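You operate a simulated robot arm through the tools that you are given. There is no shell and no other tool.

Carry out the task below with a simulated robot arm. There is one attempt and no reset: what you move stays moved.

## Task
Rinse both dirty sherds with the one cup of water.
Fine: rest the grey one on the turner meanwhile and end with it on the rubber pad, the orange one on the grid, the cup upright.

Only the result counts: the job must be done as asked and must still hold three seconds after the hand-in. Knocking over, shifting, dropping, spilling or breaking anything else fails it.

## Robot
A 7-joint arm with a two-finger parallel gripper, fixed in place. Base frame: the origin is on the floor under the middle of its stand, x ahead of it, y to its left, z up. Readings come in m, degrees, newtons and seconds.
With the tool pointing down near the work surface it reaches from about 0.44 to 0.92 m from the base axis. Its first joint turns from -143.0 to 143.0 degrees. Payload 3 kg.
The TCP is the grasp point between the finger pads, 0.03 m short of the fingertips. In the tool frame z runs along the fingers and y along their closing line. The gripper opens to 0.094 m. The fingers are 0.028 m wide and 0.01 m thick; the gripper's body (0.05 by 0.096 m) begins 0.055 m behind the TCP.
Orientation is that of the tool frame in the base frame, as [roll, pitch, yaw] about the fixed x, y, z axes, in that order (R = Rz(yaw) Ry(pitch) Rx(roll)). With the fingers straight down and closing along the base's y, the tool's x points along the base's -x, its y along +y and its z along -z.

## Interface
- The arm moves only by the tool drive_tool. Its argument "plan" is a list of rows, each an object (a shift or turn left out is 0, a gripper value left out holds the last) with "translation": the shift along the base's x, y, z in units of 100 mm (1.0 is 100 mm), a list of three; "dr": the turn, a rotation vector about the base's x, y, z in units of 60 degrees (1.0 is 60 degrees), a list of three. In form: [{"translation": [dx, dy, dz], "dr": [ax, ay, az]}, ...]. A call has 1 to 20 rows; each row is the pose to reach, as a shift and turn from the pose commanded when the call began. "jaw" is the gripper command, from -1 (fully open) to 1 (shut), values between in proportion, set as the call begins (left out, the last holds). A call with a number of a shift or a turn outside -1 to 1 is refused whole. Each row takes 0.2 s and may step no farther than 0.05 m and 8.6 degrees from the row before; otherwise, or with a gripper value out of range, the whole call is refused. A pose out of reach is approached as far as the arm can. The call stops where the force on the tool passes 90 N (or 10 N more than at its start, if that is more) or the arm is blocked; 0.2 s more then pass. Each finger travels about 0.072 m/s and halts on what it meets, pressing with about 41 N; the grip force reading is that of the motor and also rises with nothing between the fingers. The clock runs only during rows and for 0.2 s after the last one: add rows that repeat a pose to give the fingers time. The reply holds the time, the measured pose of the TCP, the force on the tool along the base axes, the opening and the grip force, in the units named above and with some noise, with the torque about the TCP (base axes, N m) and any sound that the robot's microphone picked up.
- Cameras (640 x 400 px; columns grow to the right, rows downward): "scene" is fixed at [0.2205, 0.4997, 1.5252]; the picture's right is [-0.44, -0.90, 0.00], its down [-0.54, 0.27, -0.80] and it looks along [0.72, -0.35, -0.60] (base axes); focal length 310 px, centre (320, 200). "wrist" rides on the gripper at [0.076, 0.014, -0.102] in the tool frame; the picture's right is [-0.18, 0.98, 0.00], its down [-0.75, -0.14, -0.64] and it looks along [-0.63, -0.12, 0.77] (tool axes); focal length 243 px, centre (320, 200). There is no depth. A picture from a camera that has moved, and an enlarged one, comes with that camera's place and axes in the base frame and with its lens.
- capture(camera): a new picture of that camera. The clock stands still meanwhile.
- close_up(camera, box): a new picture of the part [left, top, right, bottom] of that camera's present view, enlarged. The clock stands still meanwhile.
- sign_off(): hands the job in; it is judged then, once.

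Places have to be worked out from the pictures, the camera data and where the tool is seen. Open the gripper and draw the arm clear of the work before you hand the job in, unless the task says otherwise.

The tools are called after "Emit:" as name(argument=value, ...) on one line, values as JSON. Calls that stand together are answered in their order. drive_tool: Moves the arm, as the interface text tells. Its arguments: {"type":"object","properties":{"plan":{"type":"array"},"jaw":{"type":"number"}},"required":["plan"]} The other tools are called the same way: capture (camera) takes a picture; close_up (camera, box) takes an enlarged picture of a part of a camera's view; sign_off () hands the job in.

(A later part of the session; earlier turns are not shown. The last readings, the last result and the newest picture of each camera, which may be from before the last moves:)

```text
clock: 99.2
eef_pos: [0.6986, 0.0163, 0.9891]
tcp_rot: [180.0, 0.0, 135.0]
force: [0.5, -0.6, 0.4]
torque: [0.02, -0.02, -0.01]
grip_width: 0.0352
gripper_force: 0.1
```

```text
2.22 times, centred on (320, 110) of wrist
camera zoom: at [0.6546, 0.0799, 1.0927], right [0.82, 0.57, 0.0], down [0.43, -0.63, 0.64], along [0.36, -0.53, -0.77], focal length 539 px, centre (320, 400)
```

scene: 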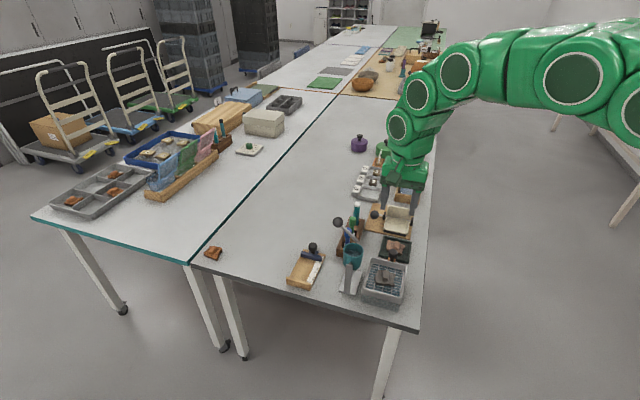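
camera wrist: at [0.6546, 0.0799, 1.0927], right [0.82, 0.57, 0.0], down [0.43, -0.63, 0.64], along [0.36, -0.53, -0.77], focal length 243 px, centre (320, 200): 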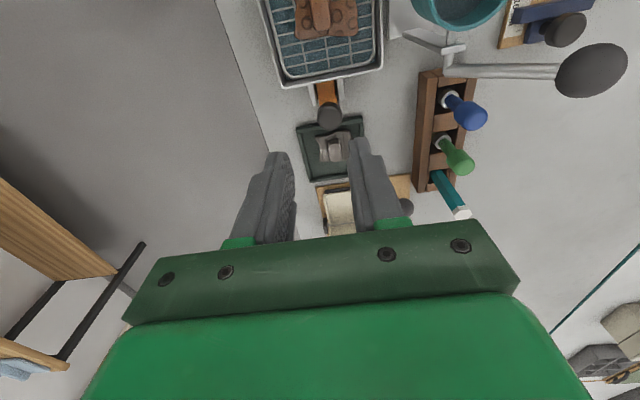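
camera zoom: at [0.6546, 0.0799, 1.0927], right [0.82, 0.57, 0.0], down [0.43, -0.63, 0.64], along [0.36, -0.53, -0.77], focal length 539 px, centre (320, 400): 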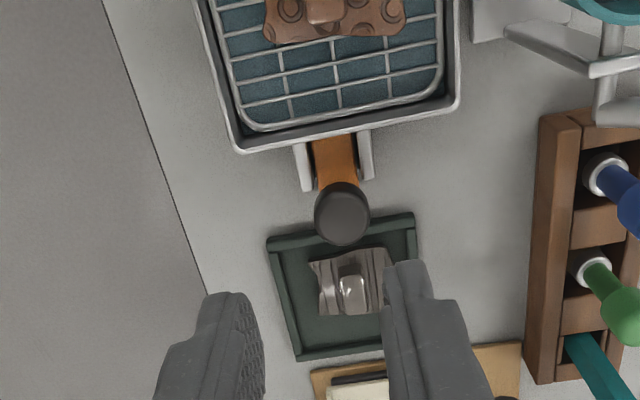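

Grey is on the pad, orange on the grid, and the cup is upright. I take strong close-ups of the grey sherd here, away from the arm's shadow, to judge whether it needs more rinsing.

Emit:
close_up(camera="scene", box=[386, 238, 408, 256])

Emit:
close_up(camera="wrist", box=[295, 115, 375, 185])

Emit:
close_up(camera="scene", box=[370, 262, 394, 284])

```text
16.00 times, centred on (397, 247) of scene
camera zoom: at [0.2205, 0.4997, 1.5252], right [-0.44, -0.9, 0.0], down [-0.54, 0.27, -0.8], along [0.72, -0.35, -0.6], focal length 4954 px, centre (-912, -552)
```

zoom: 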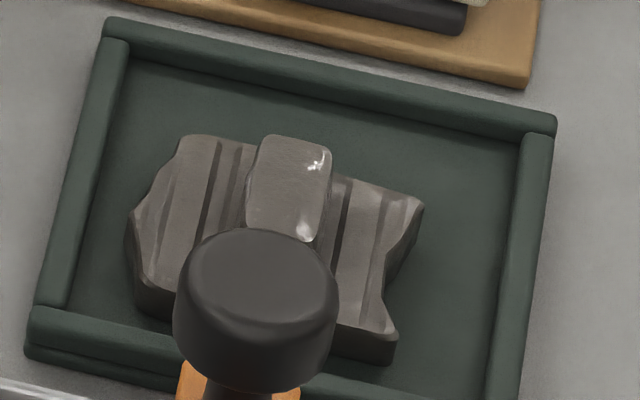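

```text
5.71 times, centred on (335, 150) of wrist
camera zoom: at [0.6546, 0.0799, 1.0927], right [0.82, 0.57, 0.0], down [0.43, -0.63, 0.64], along [0.36, -0.53, -0.77], focal length 1386 px, centre (234, 486)
```

zoom: 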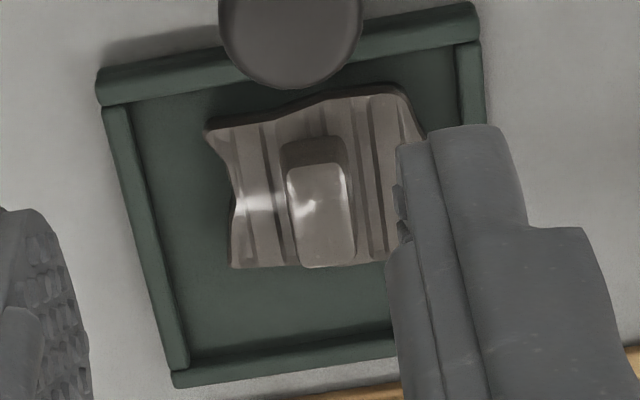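

```text
16.00 times, centred on (382, 273) of scene
camera zoom: at [0.2205, 0.4997, 1.5252], right [-0.44, -0.9, 0.0], down [-0.54, 0.27, -0.8], along [0.72, -0.35, -0.6], focal length 4954 px, centre (-672, -968)
```

zoom: 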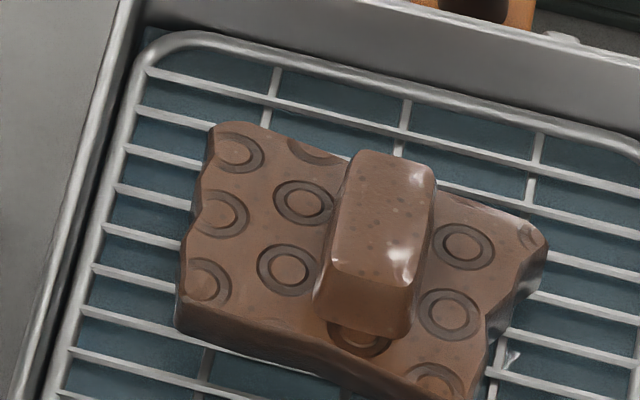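

Comparing with the orange one (which only turned clearly clean after several seconds of stream), I am not convinced the grey one got enough, and the cup still shows water. I will give grey the rest: first the orange goes to the turner for the moment, so I move over the grid.

Emit:
drive_tool(plan=[{"translation": [-0.2, 0.3, 0]}, {"translation": [-0.385, 0.57, 0]}, {"translation": [-0.385, 0.57, -0.3]}, {"translation": [-0.385, 0.57, -0.6]}, {"translation": [-0.385, 0.57, -0.88]}, {"translation": [-0.385, 0.57, -0.88]}], jaw=0.36)

Emit:
close_up(camera="wrist", box=[250, 60, 390, 180])

```text
clock: 100.6
eef_pos: [0.6596, 0.0729, 0.9]
tcp_rot: [179.9, 0.0, 135.0]
force: [-0.6, -0.7, 0.1]
torque: [0.01, 0.01, 0.01]
grip_width: 0.0299
gripper_force: 0.1
```

```text
3.33 times, centred on (320, 120) of wrist
camera zoom: at [0.6166, 0.1377, 1.0023], right [0.82, 0.57, 0.0], down [0.43, -0.63, 0.64], along [0.36, -0.53, -0.77], focal length 809 px, centre (320, 467)
```

zoom: 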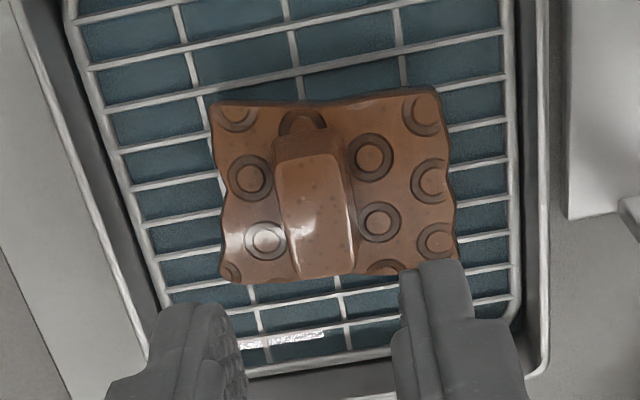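

The clean orange is vivid here, whereas grey looked brownish from the same viewpoint – confirming the plan. The block is centred, so I descend to it.

Emit:
drive_tool(plan=[{"translation": [0, 0, -0.2]}, {"translation": [0, 0, -0.4]}, {"translation": [0, 0, -0.55]}, {"translation": [0, 0, -0.61]}, {"translation": [0, 0, -0.62]}])

Emit:
drive_tool(plan=[{"translation": [0, 0, -0.01]}, {"translation": [0, 0, -0.015]}])

Emit:
close_up(camera="wrist", box=[260, 110, 380, 210])

```text
clock: 101.8
eef_pos: [0.6604, 0.0735, 0.8387]
tcp_rot: [-180.0, 0.1, 135.1]
force: [-0.7, -0.2, 0.2]
torque: [0.01, 0.04, 0.0]
grip_width: 0.0303
gripper_force: 0.1
```

```text
clock: 102.4
eef_pos: [0.6597, 0.074, 0.8388]
tcp_rot: [-180.0, 0.1, 135.0]
force: [-0.3, 0.4, 2.7]
torque: [0.03, -0.01, -0.01]
grip_width: 0.0303
gripper_force: 0.3
```

```text
4.00 times, centred on (320, 160) of wrist
camera zoom: at [0.6159, 0.1385, 0.9398], right [0.82, 0.57, 0.0], down [0.43, -0.63, 0.64], along [0.36, -0.53, -0.77], focal length 970 px, centre (320, 360)
```

zoom: 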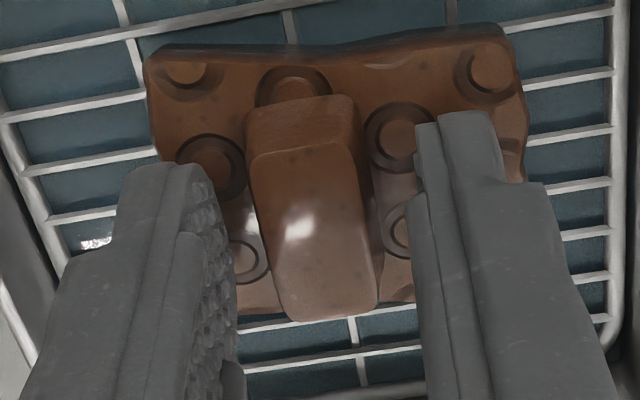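

Light contact, centred. I close on the block and lift gently.

Emit:
drive_tool(plan=[{"translation": [0, 0, -0.008]}, {"translation": [0, 0, -0.008]}, {"translation": [0, 0, -0.008]}, {"translation": [0, 0, -0.008]}], jaw=1)

Emit:
drive_tool(plan=[{"translation": [0, 0, 0.02]}, {"translation": [0, 0, 0.04]}, {"translation": [0, 0, 0.07]}, {"translation": [0, 0, 0.1]}, {"translation": [0, 0, 0.15]}])

Emit:
close_up(camera="scene", box=[355, 245, 415, 295])

```text
clock: 103.4
eef_pos: [0.6584, 0.0746, 0.8379]
tcp_rot: [-180.0, 0.1, 135.1]
force: [2.5, 0.4, 9.7]
torque: [-0.01, -0.03, -0.03]
grip_width: 0.0161
gripper_force: 40.8
```

```text
clock: 104.6
eef_pos: [0.6597, 0.0731, 0.8522]
tcp_rot: [180.0, 0.0, 134.9]
force: [-0.2, -0.2, -0.4]
torque: [-0.06, 0.0, 0.01]
grip_width: 0.0158
gripper_force: 40.8
```

```text
8.00 times, centred on (385, 270) of scene
camera zoom: at [0.2205, 0.4997, 1.5252], right [-0.44, -0.9, 0.0], down [-0.54, 0.27, -0.8], along [0.72, -0.35, -0.6], focal length 2477 px, centre (-200, -360)
```

zoom: 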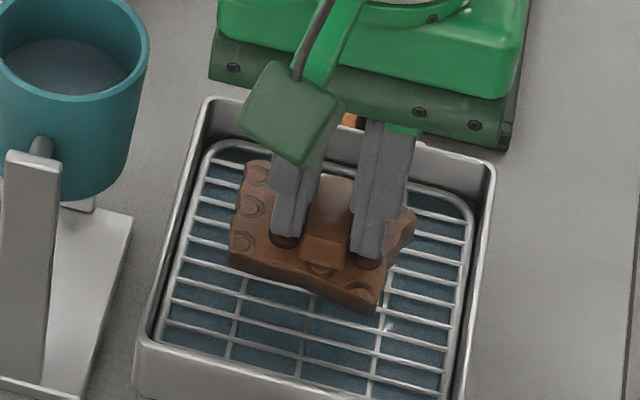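

The orange sherd is held. I raise it and carry it to the turner.

Emit:
drive_tool(plan=[{"translation": [0, 0, 0.25]}, {"translation": [0, 0, 0.5]}, {"translation": [0, 0, 0.73]}])

Emit:
drive_tool(plan=[{"translation": [0.2, -0.2, 0]}, {"translation": [0.45, -0.45, 0]}, {"translation": [0.72, -0.72, 0]}, {"translation": [1.0, -1.0, 0]}])

Emit:
drive_tool(plan=[{"translation": [0.25, -0.26, 0]}, {"translation": [0.5, -0.52, 0]}, {"translation": [0.75, -0.78, 0]}, {"translation": [0.977, -1.0, 0]}, {"translation": [0.977, -1.0, -0.3]}, {"translation": [0.977, -1.0, -0.6]}, {"translation": [0.977, -1.0, -0.8]}, {"translation": [0.977, -1.0, -0.8]}])

Emit:
close_up(camera="wrist", box=[240, 40, 440, 220])

Emit:
close_up(camera="scene", box=[365, 195, 425, 245])

```text
clock: 105.4
eef_pos: [0.6586, 0.0746, 0.9264]
tcp_rot: [-180.0, 0.0, 135.0]
force: [0.0, -0.8, 0.1]
torque: [-0.02, 0.0, -0.03]
grip_width: 0.0159
gripper_force: 40.4
```

```text
clock: 106.4
eef_pos: [0.7599, -0.0232, 0.9243]
tcp_rot: [-179.9, 0.0, 135.0]
force: [-0.1, -0.4, -0.8]
torque: [0.01, 0.03, 0.0]
grip_width: 0.0158
gripper_force: 41.2
```

```text
clock: 108.2
eef_pos: [0.8561, -0.127, 0.8461]
tcp_rot: [-179.9, 0.0, 135.1]
force: [-0.2, 0.2, -0.8]
torque: [-0.03, -0.05, -0.03]
grip_width: 0.0159
gripper_force: 41.3
```

```text
2.22 times, centred on (340, 130) of wrist
camera zoom: at [0.8127, -0.0626, 0.9479], right [0.82, 0.57, 0.0], down [0.43, -0.63, 0.64], along [0.36, -0.53, -0.77], focal length 539 px, centre (276, 356)
```

zoom: 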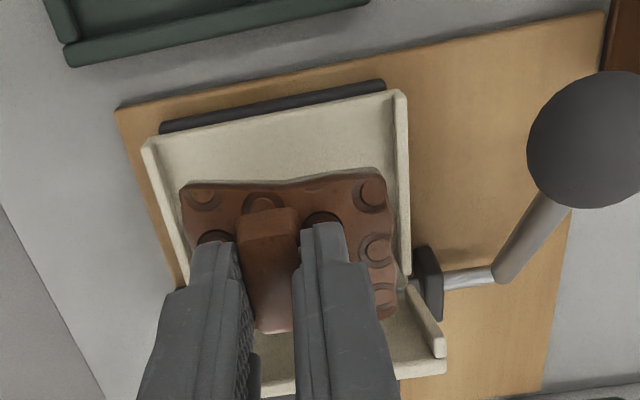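

```text
8.00 times, centred on (395, 220) of scene
camera zoom: at [0.2205, 0.4997, 1.5252], right [-0.44, -0.9, 0.0], down [-0.54, 0.27, -0.8], along [0.72, -0.35, -0.6], focal length 2477 px, centre (-280, 40)
```

zoom: 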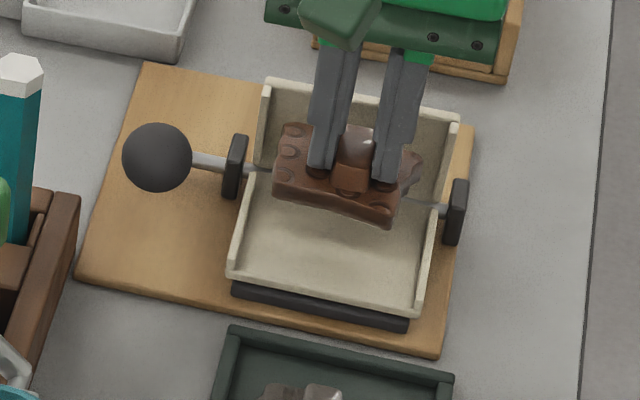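

I centre it between the flanges (shift −3 mm in e2, +3 mm in e1) and lower toward the leaf.

Emit:
drive_tool(plan=[{"translation": [0, -0.042, -0.15]}, {"translation": [0, -0.042, -0.28]}, {"translation": [0, -0.042, -0.35]}, {"translation": [0, -0.042, -0.39]}])

Emit:
drive_tool(plan=[{"translation": [0, 0, -0.01]}, {"translation": [0, 0, -0.02]}, {"translation": [0, 0, -0.03]}])

Emit:
close_up(camera="scene", box=[365, 195, 425, 245])

```text
clock: 109.2
eef_pos: [0.8566, -0.1302, 0.8057]
tcp_rot: [-180.0, 0.1, 135.0]
force: [-0.8, -0.3, -0.7]
torque: [0.02, 0.0, 0.03]
grip_width: 0.016
gripper_force: 40.7
```

```text
clock: 110.0
eef_pos: [0.8573, -0.1289, 0.8048]
tcp_rot: [179.9, 0.3, 135.0]
force: [4.4, 0.9, 11.6]
torque: [0.01, 0.08, -0.07]
grip_width: 0.0158
gripper_force: 41.1
```

```text
8.00 times, centred on (395, 220) of scene
camera zoom: at [0.2205, 0.4997, 1.5252], right [-0.44, -0.9, 0.0], down [-0.54, 0.27, -0.8], along [0.72, -0.35, -0.6], focal length 2477 px, centre (-280, 40)
```

zoom: 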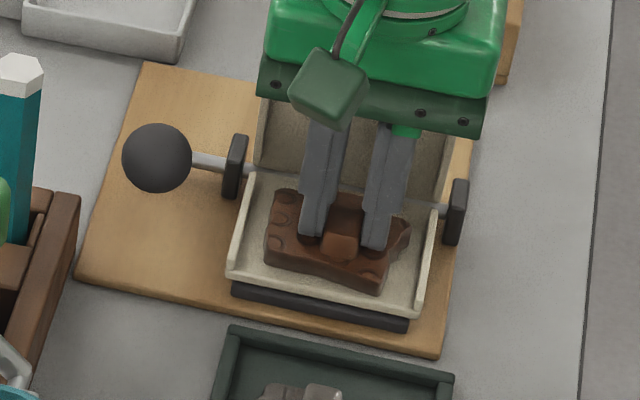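

Contact at 12 N on the leaf. I release the orange sherd, lift off and move over the pad with the grey one.

Emit:
drive_tool(plan=[{"translation": [0, 0, 0.003]}, {"translation": [0, 0, 0.005]}, {"translation": [0, 0, 0.01]}], jaw=0.25)

Emit:
drive_tool(plan=[{"translation": [0, 0, 0.15]}, {"translation": [0, 0, 0.4]}, {"translation": [0, 0, 0.7]}, {"translation": [-0.2, 0.17, 0.9]}, {"translation": [-0.5, 0.42, 0.9]}, {"translation": [-0.8, 0.66, 0.9]}, {"translation": [-0.84, 0.7, 0.9]}, {"translation": [-0.84, 0.7, 0.9]}])

Emit:
capture(camera="wrist")

Emit:
close_up(camera="wrist", box=[250, 50, 390, 190])

Emit:
close_up(camera="scene", box=[360, 195, 425, 260])

```text
clock: 110.8
eef_pos: [0.857, -0.1305, 0.8034]
tcp_rot: [-179.9, 0.0, 135.1]
force: [-2.0, 2.0, 10.2]
torque: [0.12, 0.13, 0.04]
grip_width: 0.0325
gripper_force: 0.1
```

```text
clock: 112.6
eef_pos: [0.7735, -0.0607, 0.8941]
tcp_rot: [180.0, 0.2, 135.0]
force: [0.0, -0.2, 0.4]
torque: [-0.02, 0.0, 0.0]
grip_width: 0.0352
gripper_force: 0.0
```

```text
taken
camera wrist: at [0.7294, 0.0031, 0.9957], right [0.82, 0.57, 0.0], down [0.43, -0.63, 0.64], along [0.36, -0.53, -0.77], focal length 243 px, centre (320, 200)
```

wrist: 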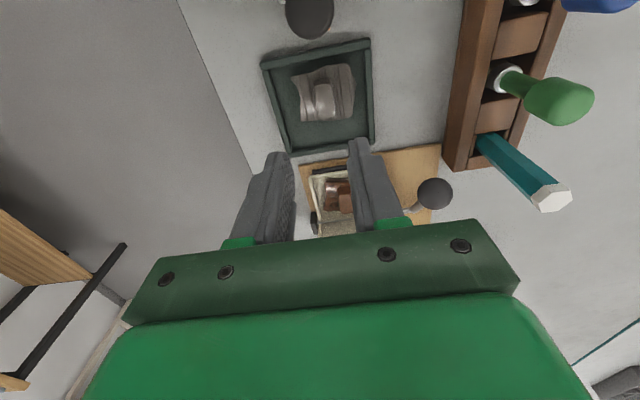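

```text
2.86 times, centred on (320, 120) of wrist
camera zoom: at [0.7294, 0.0031, 0.9957], right [0.82, 0.57, 0.0], down [0.43, -0.63, 0.64], along [0.36, -0.53, -0.77], focal length 693 px, centre (320, 429)
```

zoom: 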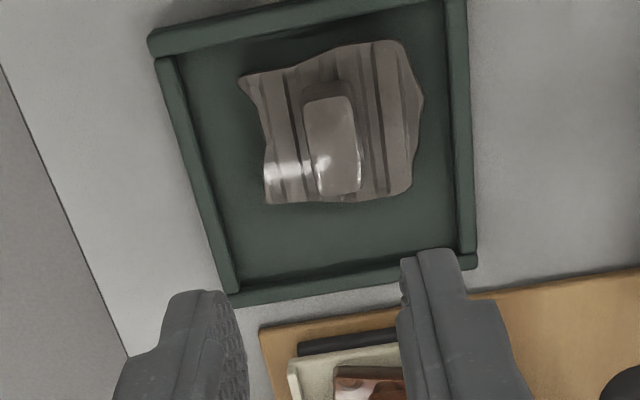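

```text
6.15 times, centred on (392, 228) of scene
camera zoom: at [0.2205, 0.4997, 1.5252], right [-0.44, -0.9, 0.0], down [-0.54, 0.27, -0.8], along [0.72, -0.35, -0.6], focal length 1905 px, centre (-126, 31)
```

zoom: 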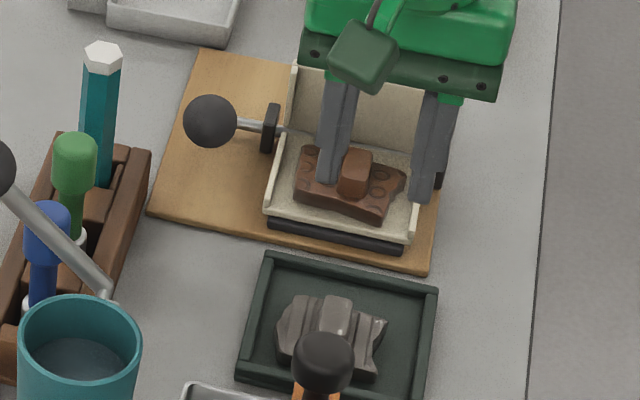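

The grey block is at about e2 0.509, e1 0.587 on the pad. I shift to it and descend partway to check.

Emit:
drive_tool(plan=[{"translation": [0.014, 0.056, -0.25]}, {"translation": [0.014, 0.056, -0.5]}, {"translation": [0.014, 0.056, -0.72]}, {"translation": [0.014, 0.056, -0.72]}], jaw=0.36)

Emit:
close_up(camera="wrist", box=[250, 80, 390, 200])

```text
clock: 113.6
eef_pos: [0.7752, -0.0533, 0.8222]
tcp_rot: [-180.0, 0.1, 135.0]
force: [0.8, 0.7, -0.6]
torque: [0.02, 0.0, -0.03]
grip_width: 0.0302
gripper_force: 0.1
```

```text
3.33 times, centred on (320, 140) of wrist
camera zoom: at [0.7311, 0.0101, 0.9242], right [0.82, 0.57, 0.0], down [0.43, -0.63, 0.64], along [0.36, -0.53, -0.77], focal length 809 px, centre (320, 400)
```

zoom: 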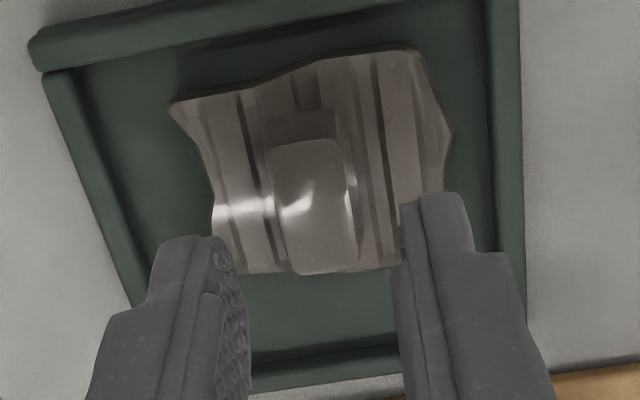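

Well centred (−1 mm). I descend to contact.

Emit:
drive_tool(plan=[{"translation": [-0.007, -0.007, -0.12]}, {"translation": [-0.007, -0.007, -0.24]}, {"translation": [-0.007, -0.007, -0.3]}, {"translation": [-0.007, -0.007, -0.32]}])

Emit:
drive_tool(plan=[{"translation": [0, 0, -0.01]}, {"translation": [0, 0, -0.02]}])

```text
clock: 114.6
eef_pos: [0.7745, -0.056, 0.7884]
tcp_rot: [-179.9, 0.1, 135.0]
force: [-0.5, 0.8, -0.2]
torque: [0.03, 0.0, 0.0]
grip_width: 0.0303
gripper_force: 0.1
```

```text
clock: 115.2
eef_pos: [0.7748, -0.0559, 0.7887]
tcp_rot: [179.9, 0.1, 135.0]
force: [-2.4, 3.4, 15.1]
torque: [0.34, 0.0, 0.08]
grip_width: 0.0295
gripper_force: 0.1
```

Contact (15 N). I close on the block and lift gently.

Emit:
drive_tool(plan=[{"translation": [0, 0, 0.003]}, {"translation": [0, 0, 0.003]}, {"translation": [0, 0, 0.003]}, {"translation": [0, 0, 0.003]}], jaw=1)

Emit:
drive_tool(plan=[{"translation": [0, 0, 0.02]}, {"translation": [0, 0, 0.04]}, {"translation": [0, 0, 0.07]}, {"translation": [0, 0, 0.1]}, {"translation": [0, 0, 0.15]}])

Emit:
close_up(camera="scene", box=[370, 215, 425, 262])

```text
clock: 116.2
eef_pos: [0.7751, -0.0576, 0.7883]
tcp_rot: [180.0, 0.1, 135.0]
force: [-11.4, -13.3, 33.6]
torque: [-0.14, 0.35, 0.11]
grip_width: 0.0159
gripper_force: 41.4
```

```text
clock: 117.4
eef_pos: [0.7734, -0.0552, 0.8046]
tcp_rot: [180.0, 0.0, 135.1]
force: [0.7, 0.1, -0.3]
torque: [-0.02, 0.02, 0.04]
grip_width: 0.0159
gripper_force: 40.6
```

```text
8.51 times, centred on (398, 238) of scene
camera zoom: at [0.2205, 0.4997, 1.5252], right [-0.44, -0.9, 0.0], down [-0.54, 0.27, -0.8], along [0.72, -0.35, -0.6], focal length 2635 px, centre (-340, -128)
```

zoom: 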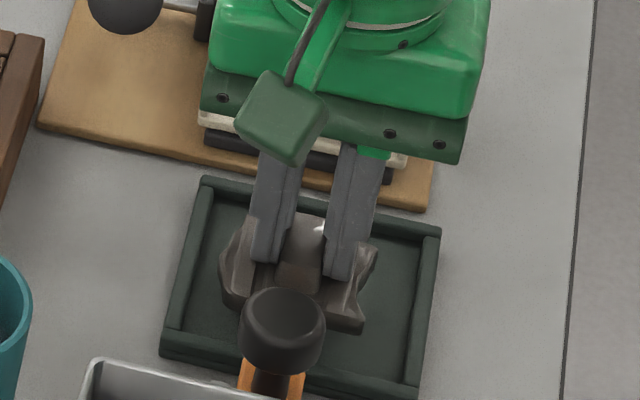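

Held. I raise the grey sherd and carry it to the grid.

Emit:
drive_tool(plan=[{"translation": [0, 0, 0.3]}, {"translation": [0, 0, 0.6]}, {"translation": [0, 0, 0.9]}, {"translation": [0, 0, 1.0]}])

Emit:
drive_tool(plan=[{"translation": [-0.17, 0.2, 0.2]}, {"translation": [-0.4, 0.46, 0.2]}, {"translation": [-0.63, 0.73, 0.2]}, {"translation": [-0.87, 1.0, 0.2]}])

Emit:
drive_tool(plan=[{"translation": [-0.15, 0.17, 0]}, {"translation": [-0.267, 0.309, 0]}, {"translation": [-0.267, 0.309, -0.3]}, {"translation": [-0.267, 0.309, -0.6]}, {"translation": [-0.267, 0.309, -0.75]}, {"translation": [-0.267, 0.309, -0.75]}])

Emit:
close_up(camera="wrist", box=[220, 20, 420, 200])

Emit:
close_up(camera="scene", box=[340, 235, 425, 305])

```text
clock: 118.4
eef_pos: [0.7748, -0.0544, 0.9049]
tcp_rot: [-180.0, 0.0, 134.9]
force: [-0.3, 0.5, 0.1]
torque: [0.0, 0.01, -0.01]
grip_width: 0.016
gripper_force: 41.5
```

```text
clock: 119.4
eef_pos: [0.6843, 0.0463, 0.9225]
tcp_rot: [-179.9, 0.0, 135.0]
force: [0.4, -1.0, -0.4]
torque: [-0.04, -0.01, -0.01]
grip_width: 0.0161
gripper_force: 40.9
```

```text
clock: 120.8
eef_pos: [0.66, 0.0765, 0.8495]
tcp_rot: [-180.0, 0.0, 134.9]
force: [-0.3, -0.9, -0.9]
torque: [0.0, -0.03, 0.0]
grip_width: 0.0157
gripper_force: 40.8
```

```text
2.22 times, centred on (320, 110) of wrist
camera zoom: at [0.6166, 0.1401, 0.9512], right [0.82, 0.57, 0.0], down [0.43, -0.63, 0.64], along [0.36, -0.53, -0.77], focal length 539 px, centre (320, 400)
```

zoom: 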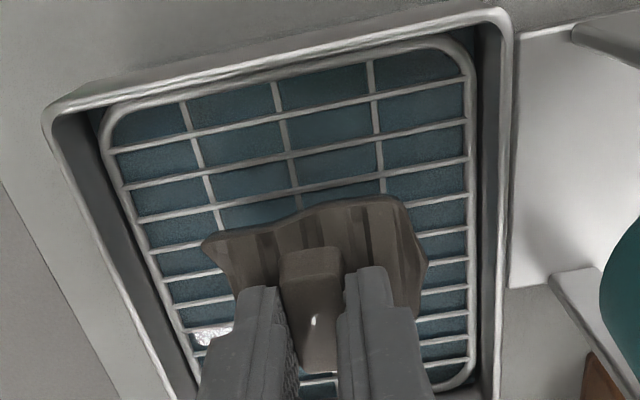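

```text
5.71 times, centred on (382, 270) of scene
camera zoom: at [0.2205, 0.4997, 1.5252], right [-0.44, -0.9, 0.0], down [-0.54, 0.27, -0.8], along [0.72, -0.35, -0.6], focal length 1769 px, centre (-37, -200)
```

zoom: 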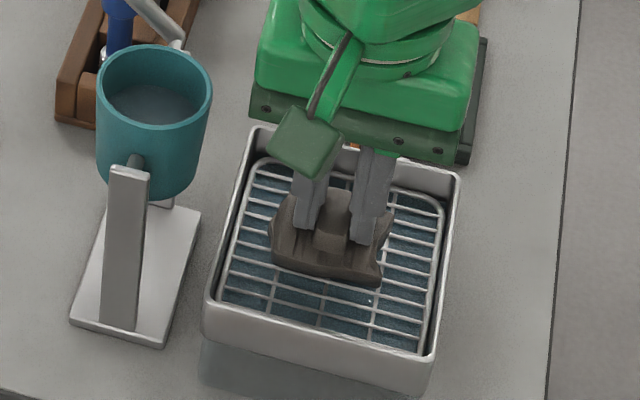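

Aligned over the grid. I lower to contact.

Emit:
drive_tool(plan=[{"translation": [0, 0, -0.05]}, {"translation": [0, 0, -0.09]}, {"translation": [0, 0, -0.105]}])

Emit:
drive_tool(plan=[{"translation": [0, 0, -0.01]}, {"translation": [0, 0, -0.02]}])

```text
clock: 121.6
eef_pos: [0.6599, 0.0766, 0.8385]
tcp_rot: [180.0, 0.2, 135.0]
force: [-0.1, -0.4, 0.6]
torque: [0.01, 0.0, -0.01]
grip_width: 0.0162
gripper_force: 41.5
```

```text
clock: 122.2
eef_pos: [0.6605, 0.0754, 0.8368]
tcp_rot: [179.9, 0.1, 134.9]
force: [-8.6, -2.0, 35.3]
torque: [0.34, 0.35, 0.11]
grip_width: 0.0159
gripper_force: 41.8
```

Contact at 35 N; I ease up a millimetre, release, lift off and check.

Emit:
drive_tool(plan=[{"translation": [0, 0, 0.01]}, {"translation": [0, 0, 0.01]}])

Emit:
drive_tool(plan=[{"translation": [0, 0, 0]}, {"translation": [0, 0, 0]}, {"translation": [0, 0, 0.01]}], jaw=0.25)

Emit:
drive_tool(plan=[{"translation": [0, 0, 0.15]}, {"translation": [0, 0, 0.4]}, {"translation": [0, 0, 0.7]}, {"translation": [0, 0, 1.0]}])

Emit:
close_up(camera="wrist", box=[220, 0, 420, 180])

Emit:
close_up(camera="scene", box=[335, 230, 415, 300])

```text
clock: 122.8
eef_pos: [0.661, 0.0759, 0.8367]
tcp_rot: [179.9, 0.1, 135.0]
force: [-4.7, -5.4, 30.3]
torque: [0.14, 0.07, 0.01]
grip_width: 0.0158
gripper_force: 40.8
```

```text
clock: 123.6
eef_pos: [0.6592, 0.0761, 0.8364]
tcp_rot: [-180.0, 0.0, 135.0]
force: [-2.6, -3.0, 11.4]
torque: [0.16, 0.0, -0.03]
grip_width: 0.033
gripper_force: 0.1
```

```text
clock: 124.6
eef_pos: [0.6595, 0.0763, 0.9378]
tcp_rot: [-180.0, 0.1, 135.0]
force: [0.5, -0.8, -0.4]
torque: [0.03, 0.02, 0.01]
grip_width: 0.0352
gripper_force: 0.2
```

```text
2.22 times, centred on (320, 90) of wrist
camera zoom: at [0.6158, 0.1398, 1.0405], right [0.82, 0.57, 0.0], down [0.43, -0.63, 0.64], along [0.36, -0.53, -0.77], focal length 539 px, centre (320, 444)
```

zoom: 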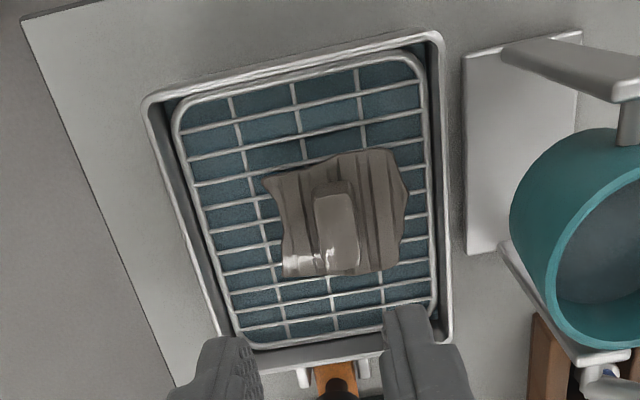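

```text
5.71 times, centred on (375, 265) of scene
camera zoom: at [0.2205, 0.4997, 1.5252], right [-0.44, -0.9, 0.0], down [-0.54, 0.27, -0.8], along [0.72, -0.35, -0.6], focal length 1769 px, centre (6, -171)
```

zoom: 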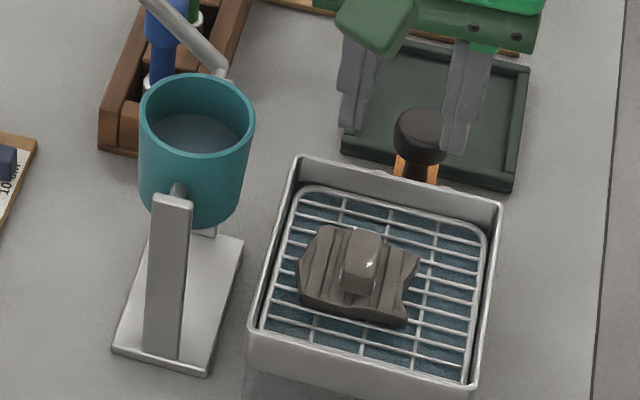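

Grey lies on the grid under the stream's landing point and does look brownish. I return to the lever ball: lift, turn 90°, and move above it.

Emit:
drive_tool(plan=[{"translation": [0, 0, 0.35]}, {"translation": [0, 0, 0.7]}, {"translation": [0, 0, 1.0]}], jaw=-0.19)

Emit:
drive_tool(plan=[{"translation": [0, 0, 0.2], "dr": [0, 0, 0.13]}, {"translation": [0.15, 0.07, 0.3], "dr": [0, 0, 0.26]}, {"translation": [0.35, 0.16, 0.3], "dr": [0, 0, 0.39]}, {"translation": [0.55, 0.25, 0.3], "dr": [0, 0, 0.52]}, {"translation": [0.75, 0.34, 0.3], "dr": [0, 0, 0.65]}, {"translation": [0.9, 0.41, 0.3], "dr": [0, 0, 0.78]}, {"translation": [1.0, 0.45, 0.3], "dr": [0, 0, 0.9]}, {"translation": [1.0, 0.45, 0.3], "dr": [0, 0, 1.0]}])

Emit:
drive_tool(plan=[{"translation": [0.2, 0.08, -0.05], "dr": [0, 0, 0.125]}, {"translation": [0.4, 0.17, -0.1], "dr": [0, 0, 0.25]}, {"translation": [0.58, 0.26, -0.2], "dr": [0, 0, 0.375]}, {"translation": [0.58, 0.26, -0.3], "dr": [0, 0, 0.5]}, {"translation": [0.58, 0.26, -0.3], "dr": [0, 0, 0.5]}])

Emit:
close_up(camera="wrist", box=[240, 60, 400, 180])

```text
clock: 125.4
eef_pos: [0.6611, 0.0778, 1.0397]
tcp_rot: [180.0, -0.1, 134.9]
force: [0.9, -0.2, 0.1]
torque: [-0.02, -0.03, 0.0]
grip_width: 0.056
gripper_force: 0.1
```

```text
clock: 127.2
eef_pos: [0.7605, 0.1206, 1.0683]
tcp_rot: [180.0, 0.1, -164.7]
force: [-0.1, 0.2, -0.5]
torque: [0.02, 0.01, -0.02]
grip_width: 0.056
gripper_force: 0.1
```

```text
clock: 128.4
eef_pos: [0.8192, 0.1474, 1.0389]
tcp_rot: [180.0, 0.0, -135.0]
force: [-0.3, 0.3, 0.0]
torque: [-0.01, -0.02, -0.05]
grip_width: 0.0557
gripper_force: 0.2
```

```text
3.33 times, centred on (320, 120) of wrist
camera zoom: at [0.7556, 0.1039, 1.1403], right [-0.57, 0.82, 0.0], down [0.63, 0.43, 0.64], along [0.53, 0.36, -0.77], focal length 809 px, centre (320, 467)
```

zoom: 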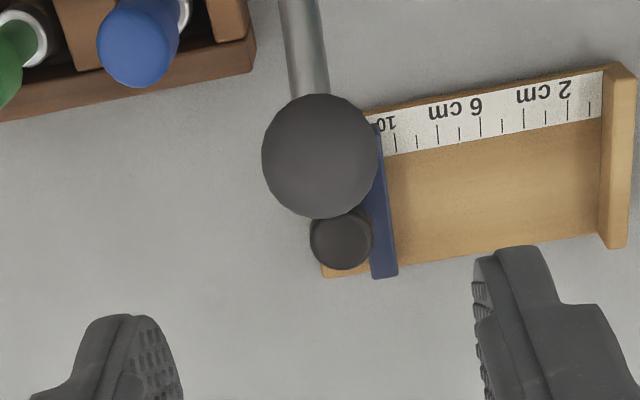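

The ball is centred laterally. I descend around it with a 1 mm correction and check again.

Emit:
drive_tool(plan=[{"translation": [-0.009, -0.009, -0.3]}, {"translation": [-0.009, -0.009, -0.6]}, {"translation": [-0.009, -0.009, -0.9]}, {"translation": [-0.009, -0.009, -0.9]}])

Emit:
drive_tool(plan=[{"translation": [0, 0, -0.14]}, {"translation": [0, 0, -0.27]}, {"translation": [0, 0, -0.27]}])

Emit:
close_up(camera="wrist", box=[240, 120, 400, 240])

```text
clock: 129.4
eef_pos: [0.817, 0.1468, 0.949]
tcp_rot: [-180.0, 0.1, -135.0]
force: [-0.8, -0.3, 0.1]
torque: [-0.01, -0.03, 0.01]
grip_width: 0.0558
gripper_force: 0.0
```

```text
clock: 130.2
eef_pos: [0.8177, 0.1447, 0.9223]
tcp_rot: [180.0, 0.0, -135.1]
force: [0.2, 0.4, -0.1]
torque: [0.02, 0.02, 0.02]
grip_width: 0.0559
gripper_force: 0.1
```

```text
3.33 times, centred on (320, 180) of wrist
camera zoom: at [0.7538, 0.1016, 1.0233], right [-0.57, 0.82, 0.0], down [0.63, 0.43, 0.64], along [0.53, 0.36, -0.77], focal length 809 px, centre (320, 267)
```

zoom: 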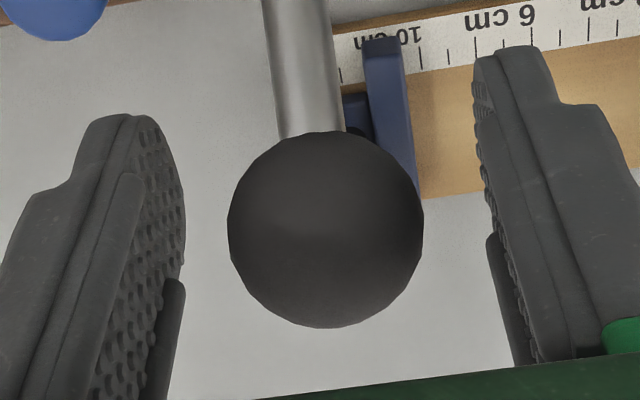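

The ball is 0.8 mm toward the right finger; I nudge by that and close.

Emit:
drive_tool(plan=[{"translation": [-0.005, 0.005, 0]}, {"translation": [-0.005, 0.005, 0]}, {"translation": [-0.005, 0.005, 0]}], jaw=0.4)

```text
clock: 131.0
eef_pos: [0.8174, 0.1457, 0.9212]
tcp_rot: [180.0, 0.0, -135.0]
force: [2.4, -2.2, -1.3]
torque: [0.01, -0.04, -0.07]
grip_width: 0.0315
gripper_force: 45.3
```

Gripped without side load. I tilt to 40° along the arc again.

Emit:
drive_tool(plan=[{"translation": [-0.0636, -0.0636, 0.087], "dr": [0.0943, -0.0943, 0]}, {"translation": [-0.1358, -0.1358, 0.159], "dr": [0.1886, -0.1886, 0]}, {"translation": [-0.215, -0.215, 0.216], "dr": [0.2828, -0.2828, 0]}, {"translation": [-0.2984, -0.2984, 0.258], "dr": [0.3771, -0.3771, 0]}, {"translation": [-0.3861, -0.3861, 0.284], "dr": [0.4714, -0.4714, 0]}])

Emit:
close_up(camera="scene", box=[370, 262, 394, 284])

```text
clock: 132.2
eef_pos: [0.7777, 0.1064, 0.9486]
tcp_rot: [179.8, 40.1, -135.2]
force: [19.4, -28.0, -39.1]
torque: [0.09, 0.44, -0.52]
grip_width: 0.0312
gripper_force: 45.1
```

```text
16.00 times, centred on (382, 273) of scene
camera zoom: at [0.2205, 0.4997, 1.5252], right [-0.44, -0.9, 0.0], down [-0.54, 0.27, -0.8], along [0.72, -0.35, -0.6], focal length 4954 px, centre (-672, -968)
```

zoom: 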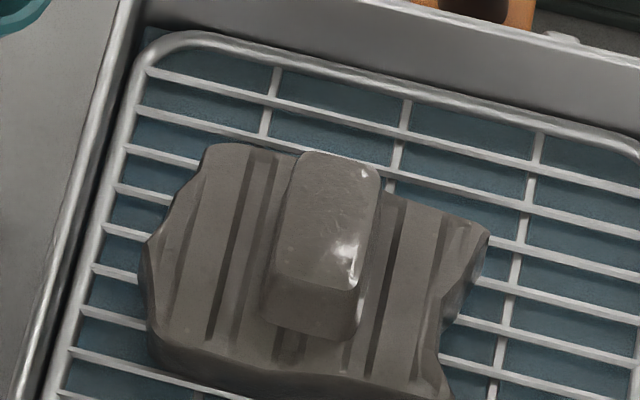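

This gives a baseline picture of grey (dull taupe). Now I tip to 56° with small corrections for the side and vertical load.

Emit:
drive_tool(plan=[{"translation": [-0.0821, -0.0961, -0.012], "dr": [0.0943, -0.0943, 0]}, {"translation": [-0.1719, -0.1859, -0.02], "dr": [0.1886, -0.1886, 0]}])

Emit:
close_up(camera="scene", box=[335, 230, 415, 300])

```text
clock: 132.8
eef_pos: [0.7606, 0.0901, 0.9468]
tcp_rot: [180.0, 56.1, -135.1]
force: [15.9, -1.9, -30.9]
torque: [0.45, -0.04, -0.58]
grip_width: 0.0317
gripper_force: 45.3
```

```text
5.71 times, centred on (375, 265) of scene
camera zoom: at [0.2205, 0.4997, 1.5252], right [-0.44, -0.9, 0.0], down [-0.54, 0.27, -0.8], along [0.72, -0.35, -0.6], focal length 1769 px, centre (6, -171)
```

zoom: 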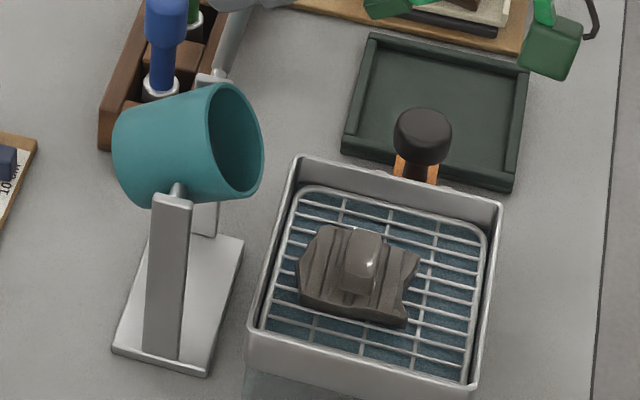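

No stream at 56° now – consistent with the level being lower. I tip on to about 70°.

Emit:
drive_tool(plan=[{"translation": [-0.087, -0.087, -0.045], "dr": [0.0943, -0.0943, 0]}, {"translation": [-0.15, -0.15, -0.08], "dr": [0.165, -0.165, 0]}])

Emit:
close_up(camera="scene", box=[335, 230, 415, 300])

Emit:
close_up(camera="scene", box=[370, 262, 394, 284])

```text
clock: 133.4
eef_pos: [0.7456, 0.0764, 0.9374]
tcp_rot: [179.2, 70.0, -135.4]
force: [3.1, -7.1, -5.8]
torque: [0.42, -0.16, 0.51]
grip_width: 0.036
gripper_force: 6.5
out of reach, approached as far as the arm can: row 1
```

```text
5.71 times, centred on (375, 265) of scene
camera zoom: at [0.2205, 0.4997, 1.5252], right [-0.44, -0.9, 0.0], down [-0.54, 0.27, -0.8], along [0.72, -0.35, -0.6], focal length 1769 px, centre (6, -171)
```

zoom: 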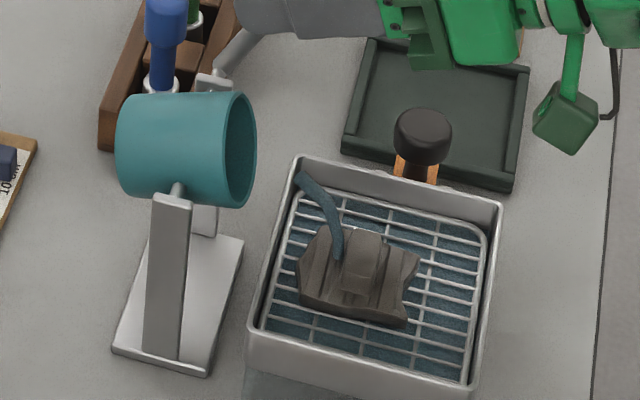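

```text
16.00 times, centred on (382, 273) of scene
camera zoom: at [0.2205, 0.4997, 1.5252], right [-0.44, -0.9, 0.0], down [-0.54, 0.27, -0.8], along [0.72, -0.35, -0.6], focal length 4954 px, centre (-672, -968)
```

zoom: 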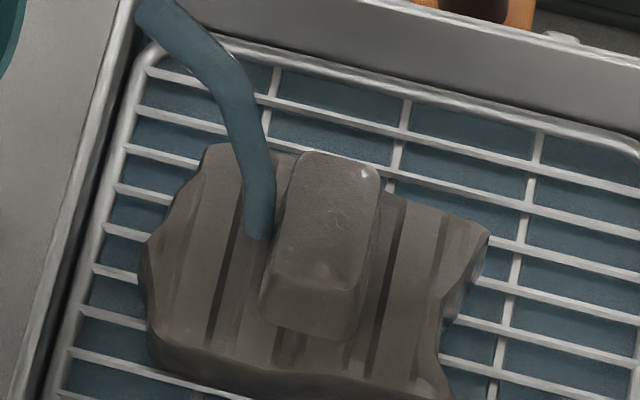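

The stream is on again and hits the grey sherd, so there was water left. The arm reports a reach limit and the grip slackened a little, so I hold still and let it pour.

Emit:
drive_tool(plan=[{"translation": [0, 0, 0]}, {"translation": [0, 0, 0]}])

Emit:
close_up(camera="scene", box=[335, 200, 425, 300])

Emit:
close_up(camera="wrist", box=[240, 60, 500, 240])

```text
clock: 134.0
eef_pos: [0.7453, 0.0753, 0.9403]
tcp_rot: [179.9, 70.1, -135.0]
force: [5.7, -1.4, -3.7]
torque: [0.1, -0.07, -0.03]
grip_width: 0.0318
gripper_force: 14.4
```

```text
4.00 times, centred on (380, 250) of scene
camera zoom: at [0.2205, 0.4997, 1.5252], right [-0.44, -0.9, 0.0], down [-0.54, 0.27, -0.8], along [0.72, -0.35, -0.6], focal length 1238 px, centre (80, 0)
```

zoom: 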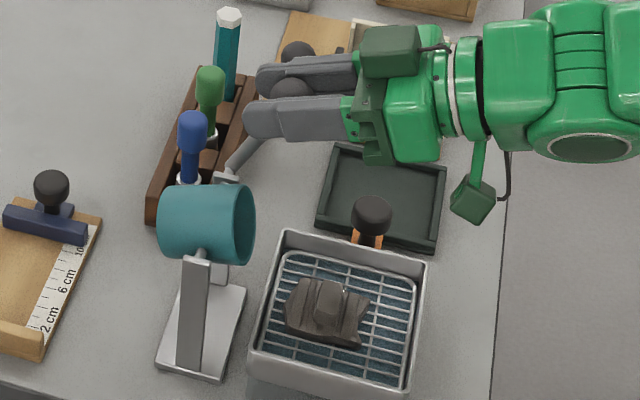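

```text
2.22 times, centred on (370, 150) of wrist
camera zoom: at [0.65, -0.0016, 0.9026], right [-0.65, 0.74, 0.17], down [-0.14, -0.35, 0.93], along [0.74, 0.58, 0.33], focal length 539 px, centre (209, 311)
```

zoom: 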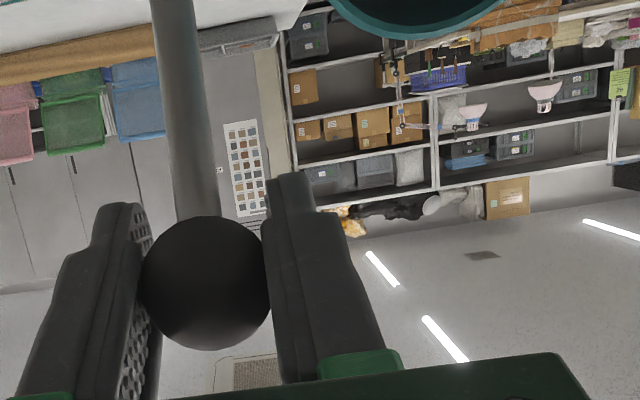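

The stream has stopped at ~71° – drained to what this tilt allows. I compare grey's surface with the baseline.

Emit:
close_up(camera="scene", box=[370, 262, 394, 284])

Emit:
close_up(camera="scene", box=[335, 230, 415, 300])

```text
16.00 times, centred on (382, 273) of scene
camera zoom: at [0.2205, 0.4997, 1.5252], right [-0.44, -0.9, 0.0], down [-0.54, 0.27, -0.8], along [0.72, -0.35, -0.6], focal length 4954 px, centre (-672, -968)
```

zoom: 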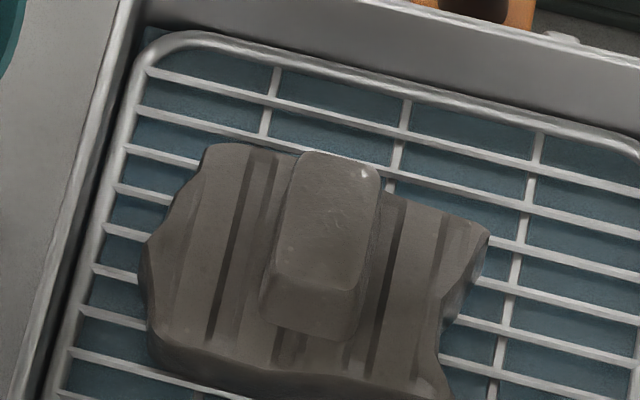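

```text
5.71 times, centred on (375, 265) of scene
camera zoom: at [0.2205, 0.4997, 1.5252], right [-0.44, -0.9, 0.0], down [-0.54, 0.27, -0.8], along [0.72, -0.35, -0.6], focal length 1769 px, centre (6, -171)
```

zoom: 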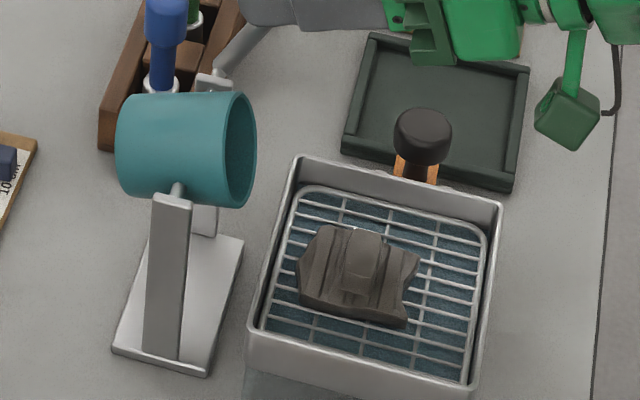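

Grey still looks taupe, so I tip further (to ~80°) without turning the tool any more, letting the ball swivel in the grip.

Emit:
drive_tool(plan=[{"translation": [-0.045, -0.045, -0.033]}, {"translation": [-0.0926, -0.0926, -0.067]}])

Emit:
close_up(camera="scene", box=[335, 230, 415, 300])

Emit:
close_up(camera="scene", box=[370, 262, 394, 284])

```text
clock: 134.6
eef_pos: [0.7365, 0.0648, 0.9319]
tcp_rot: [179.9, 70.0, -135.1]
force: [23.7, 6.9, -5.6]
torque: [0.94, -0.78, -0.04]
grip_width: 0.0316
gripper_force: 45.7
```

```text
5.71 times, centred on (375, 265) of scene
camera zoom: at [0.2205, 0.4997, 1.5252], right [-0.44, -0.9, 0.0], down [-0.54, 0.27, -0.8], along [0.72, -0.35, -0.6], focal length 1769 px, centre (6, -171)
```

zoom: 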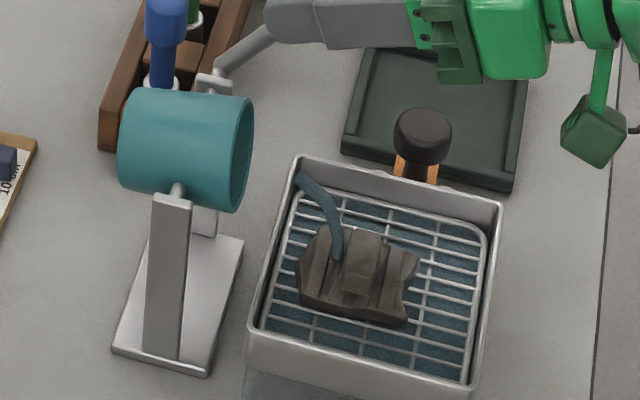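

```text
16.00 times, centred on (382, 273) of scene
camera zoom: at [0.2205, 0.4997, 1.5252], right [-0.44, -0.9, 0.0], down [-0.54, 0.27, -0.8], along [0.72, -0.35, -0.6], focal length 4954 px, centre (-672, -968)
```

zoom: 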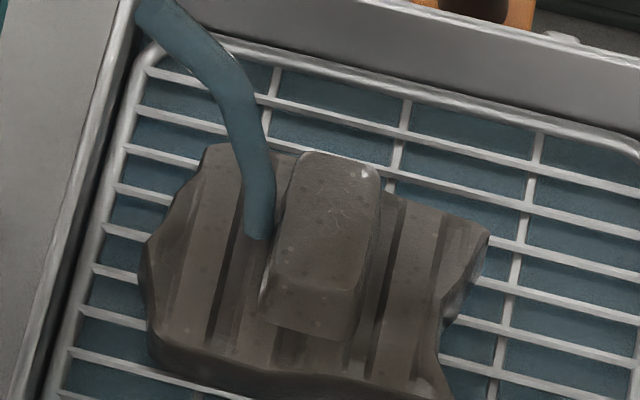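

The stream is back, and mineral specks now start showing on grey's surface – the dirt is washing off. I hold and watch.

Emit:
drive_tool(plan=[{"translation": [0, 0, 0]}, {"translation": [0, 0, 0]}, {"translation": [0, 0, 0]}])

Emit:
close_up(camera="scene", box=[335, 230, 415, 300])

Emit:
close_up(camera="scene", box=[370, 262, 394, 284])

```text
clock: 135.4
eef_pos: [0.7367, 0.0638, 0.9323]
tcp_rot: [-180.0, 70.0, -134.9]
force: [3.7, 2.6, -10.4]
torque: [-0.05, 0.15, 0.04]
grip_width: 0.0315
gripper_force: 45.0
```

```text
5.71 times, centred on (375, 265) of scene
camera zoom: at [0.2205, 0.4997, 1.5252], right [-0.44, -0.9, 0.0], down [-0.54, 0.27, -0.8], along [0.72, -0.35, -0.6], focal length 1769 px, centre (6, -171)
```

zoom: 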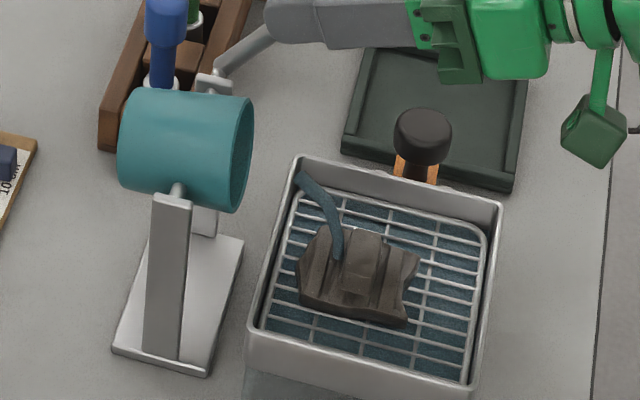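

```text
16.00 times, centred on (382, 273) of scene
camera zoom: at [0.2205, 0.4997, 1.5252], right [-0.44, -0.9, 0.0], down [-0.54, 0.27, -0.8], along [0.72, -0.35, -0.6], focal length 4954 px, centre (-672, -968)
```

zoom: 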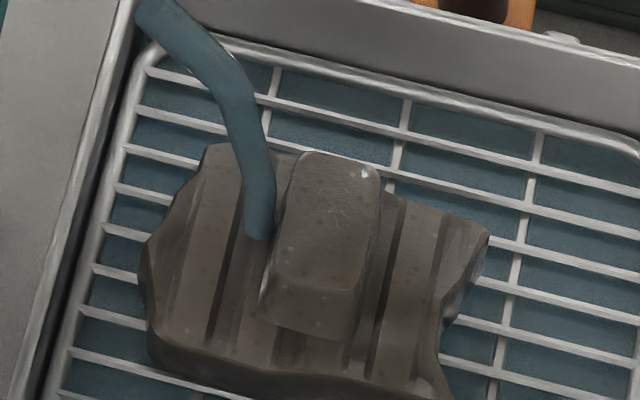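

The specks are clearly visible now, like on the cleaned orange sherd. I let the rest of the water run over grey for margin.

Emit:
drive_tool(plan=[{"translation": [0, 0, 0]}, {"translation": [0, 0, 0]}, {"translation": [0, 0, 0]}, {"translation": [0, 0, 0]}, {"translation": [0, 0, 0]}, {"translation": [0, 0, 0]}])

Emit:
close_up(camera="scene", box=[335, 230, 415, 300])

Emit:
close_up(camera="scene", box=[370, 262, 394, 284])

```text
clock: 136.8
eef_pos: [0.7354, 0.0647, 0.9321]
tcp_rot: [179.9, 70.0, -135.0]
force: [2.3, 7.0, -17.3]
torque: [-0.35, 0.29, 0.0]
grip_width: 0.0312
gripper_force: 45.3
```

```text
5.71 times, centred on (375, 265) of scene
camera zoom: at [0.2205, 0.4997, 1.5252], right [-0.44, -0.9, 0.0], down [-0.54, 0.27, -0.8], along [0.72, -0.35, -0.6], focal length 1769 px, centre (6, -171)
```

zoom: 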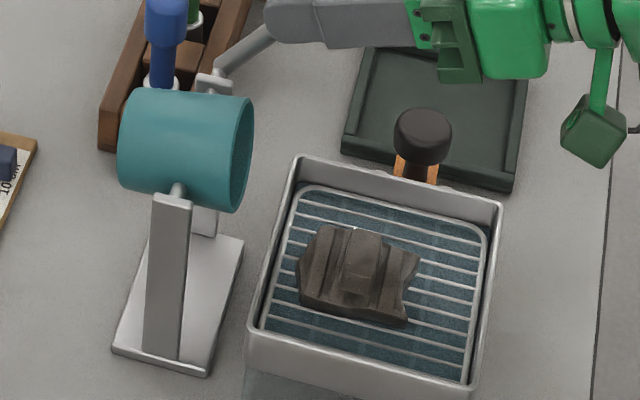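

```text
16.00 times, centred on (382, 273) of scene
camera zoom: at [0.2205, 0.4997, 1.5252], right [-0.44, -0.9, 0.0], down [-0.54, 0.27, -0.8], along [0.72, -0.35, -0.6], focal length 4954 px, centre (-672, -968)
```

zoom: 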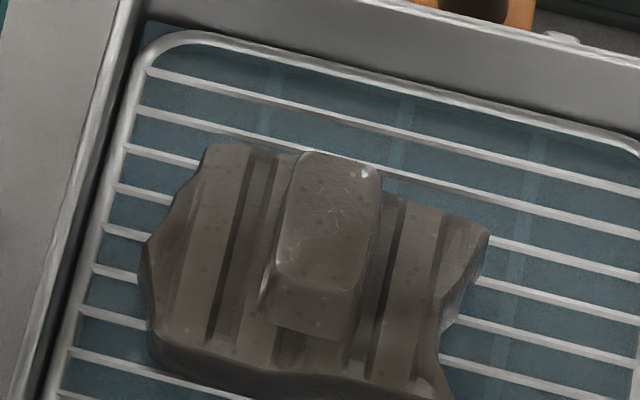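

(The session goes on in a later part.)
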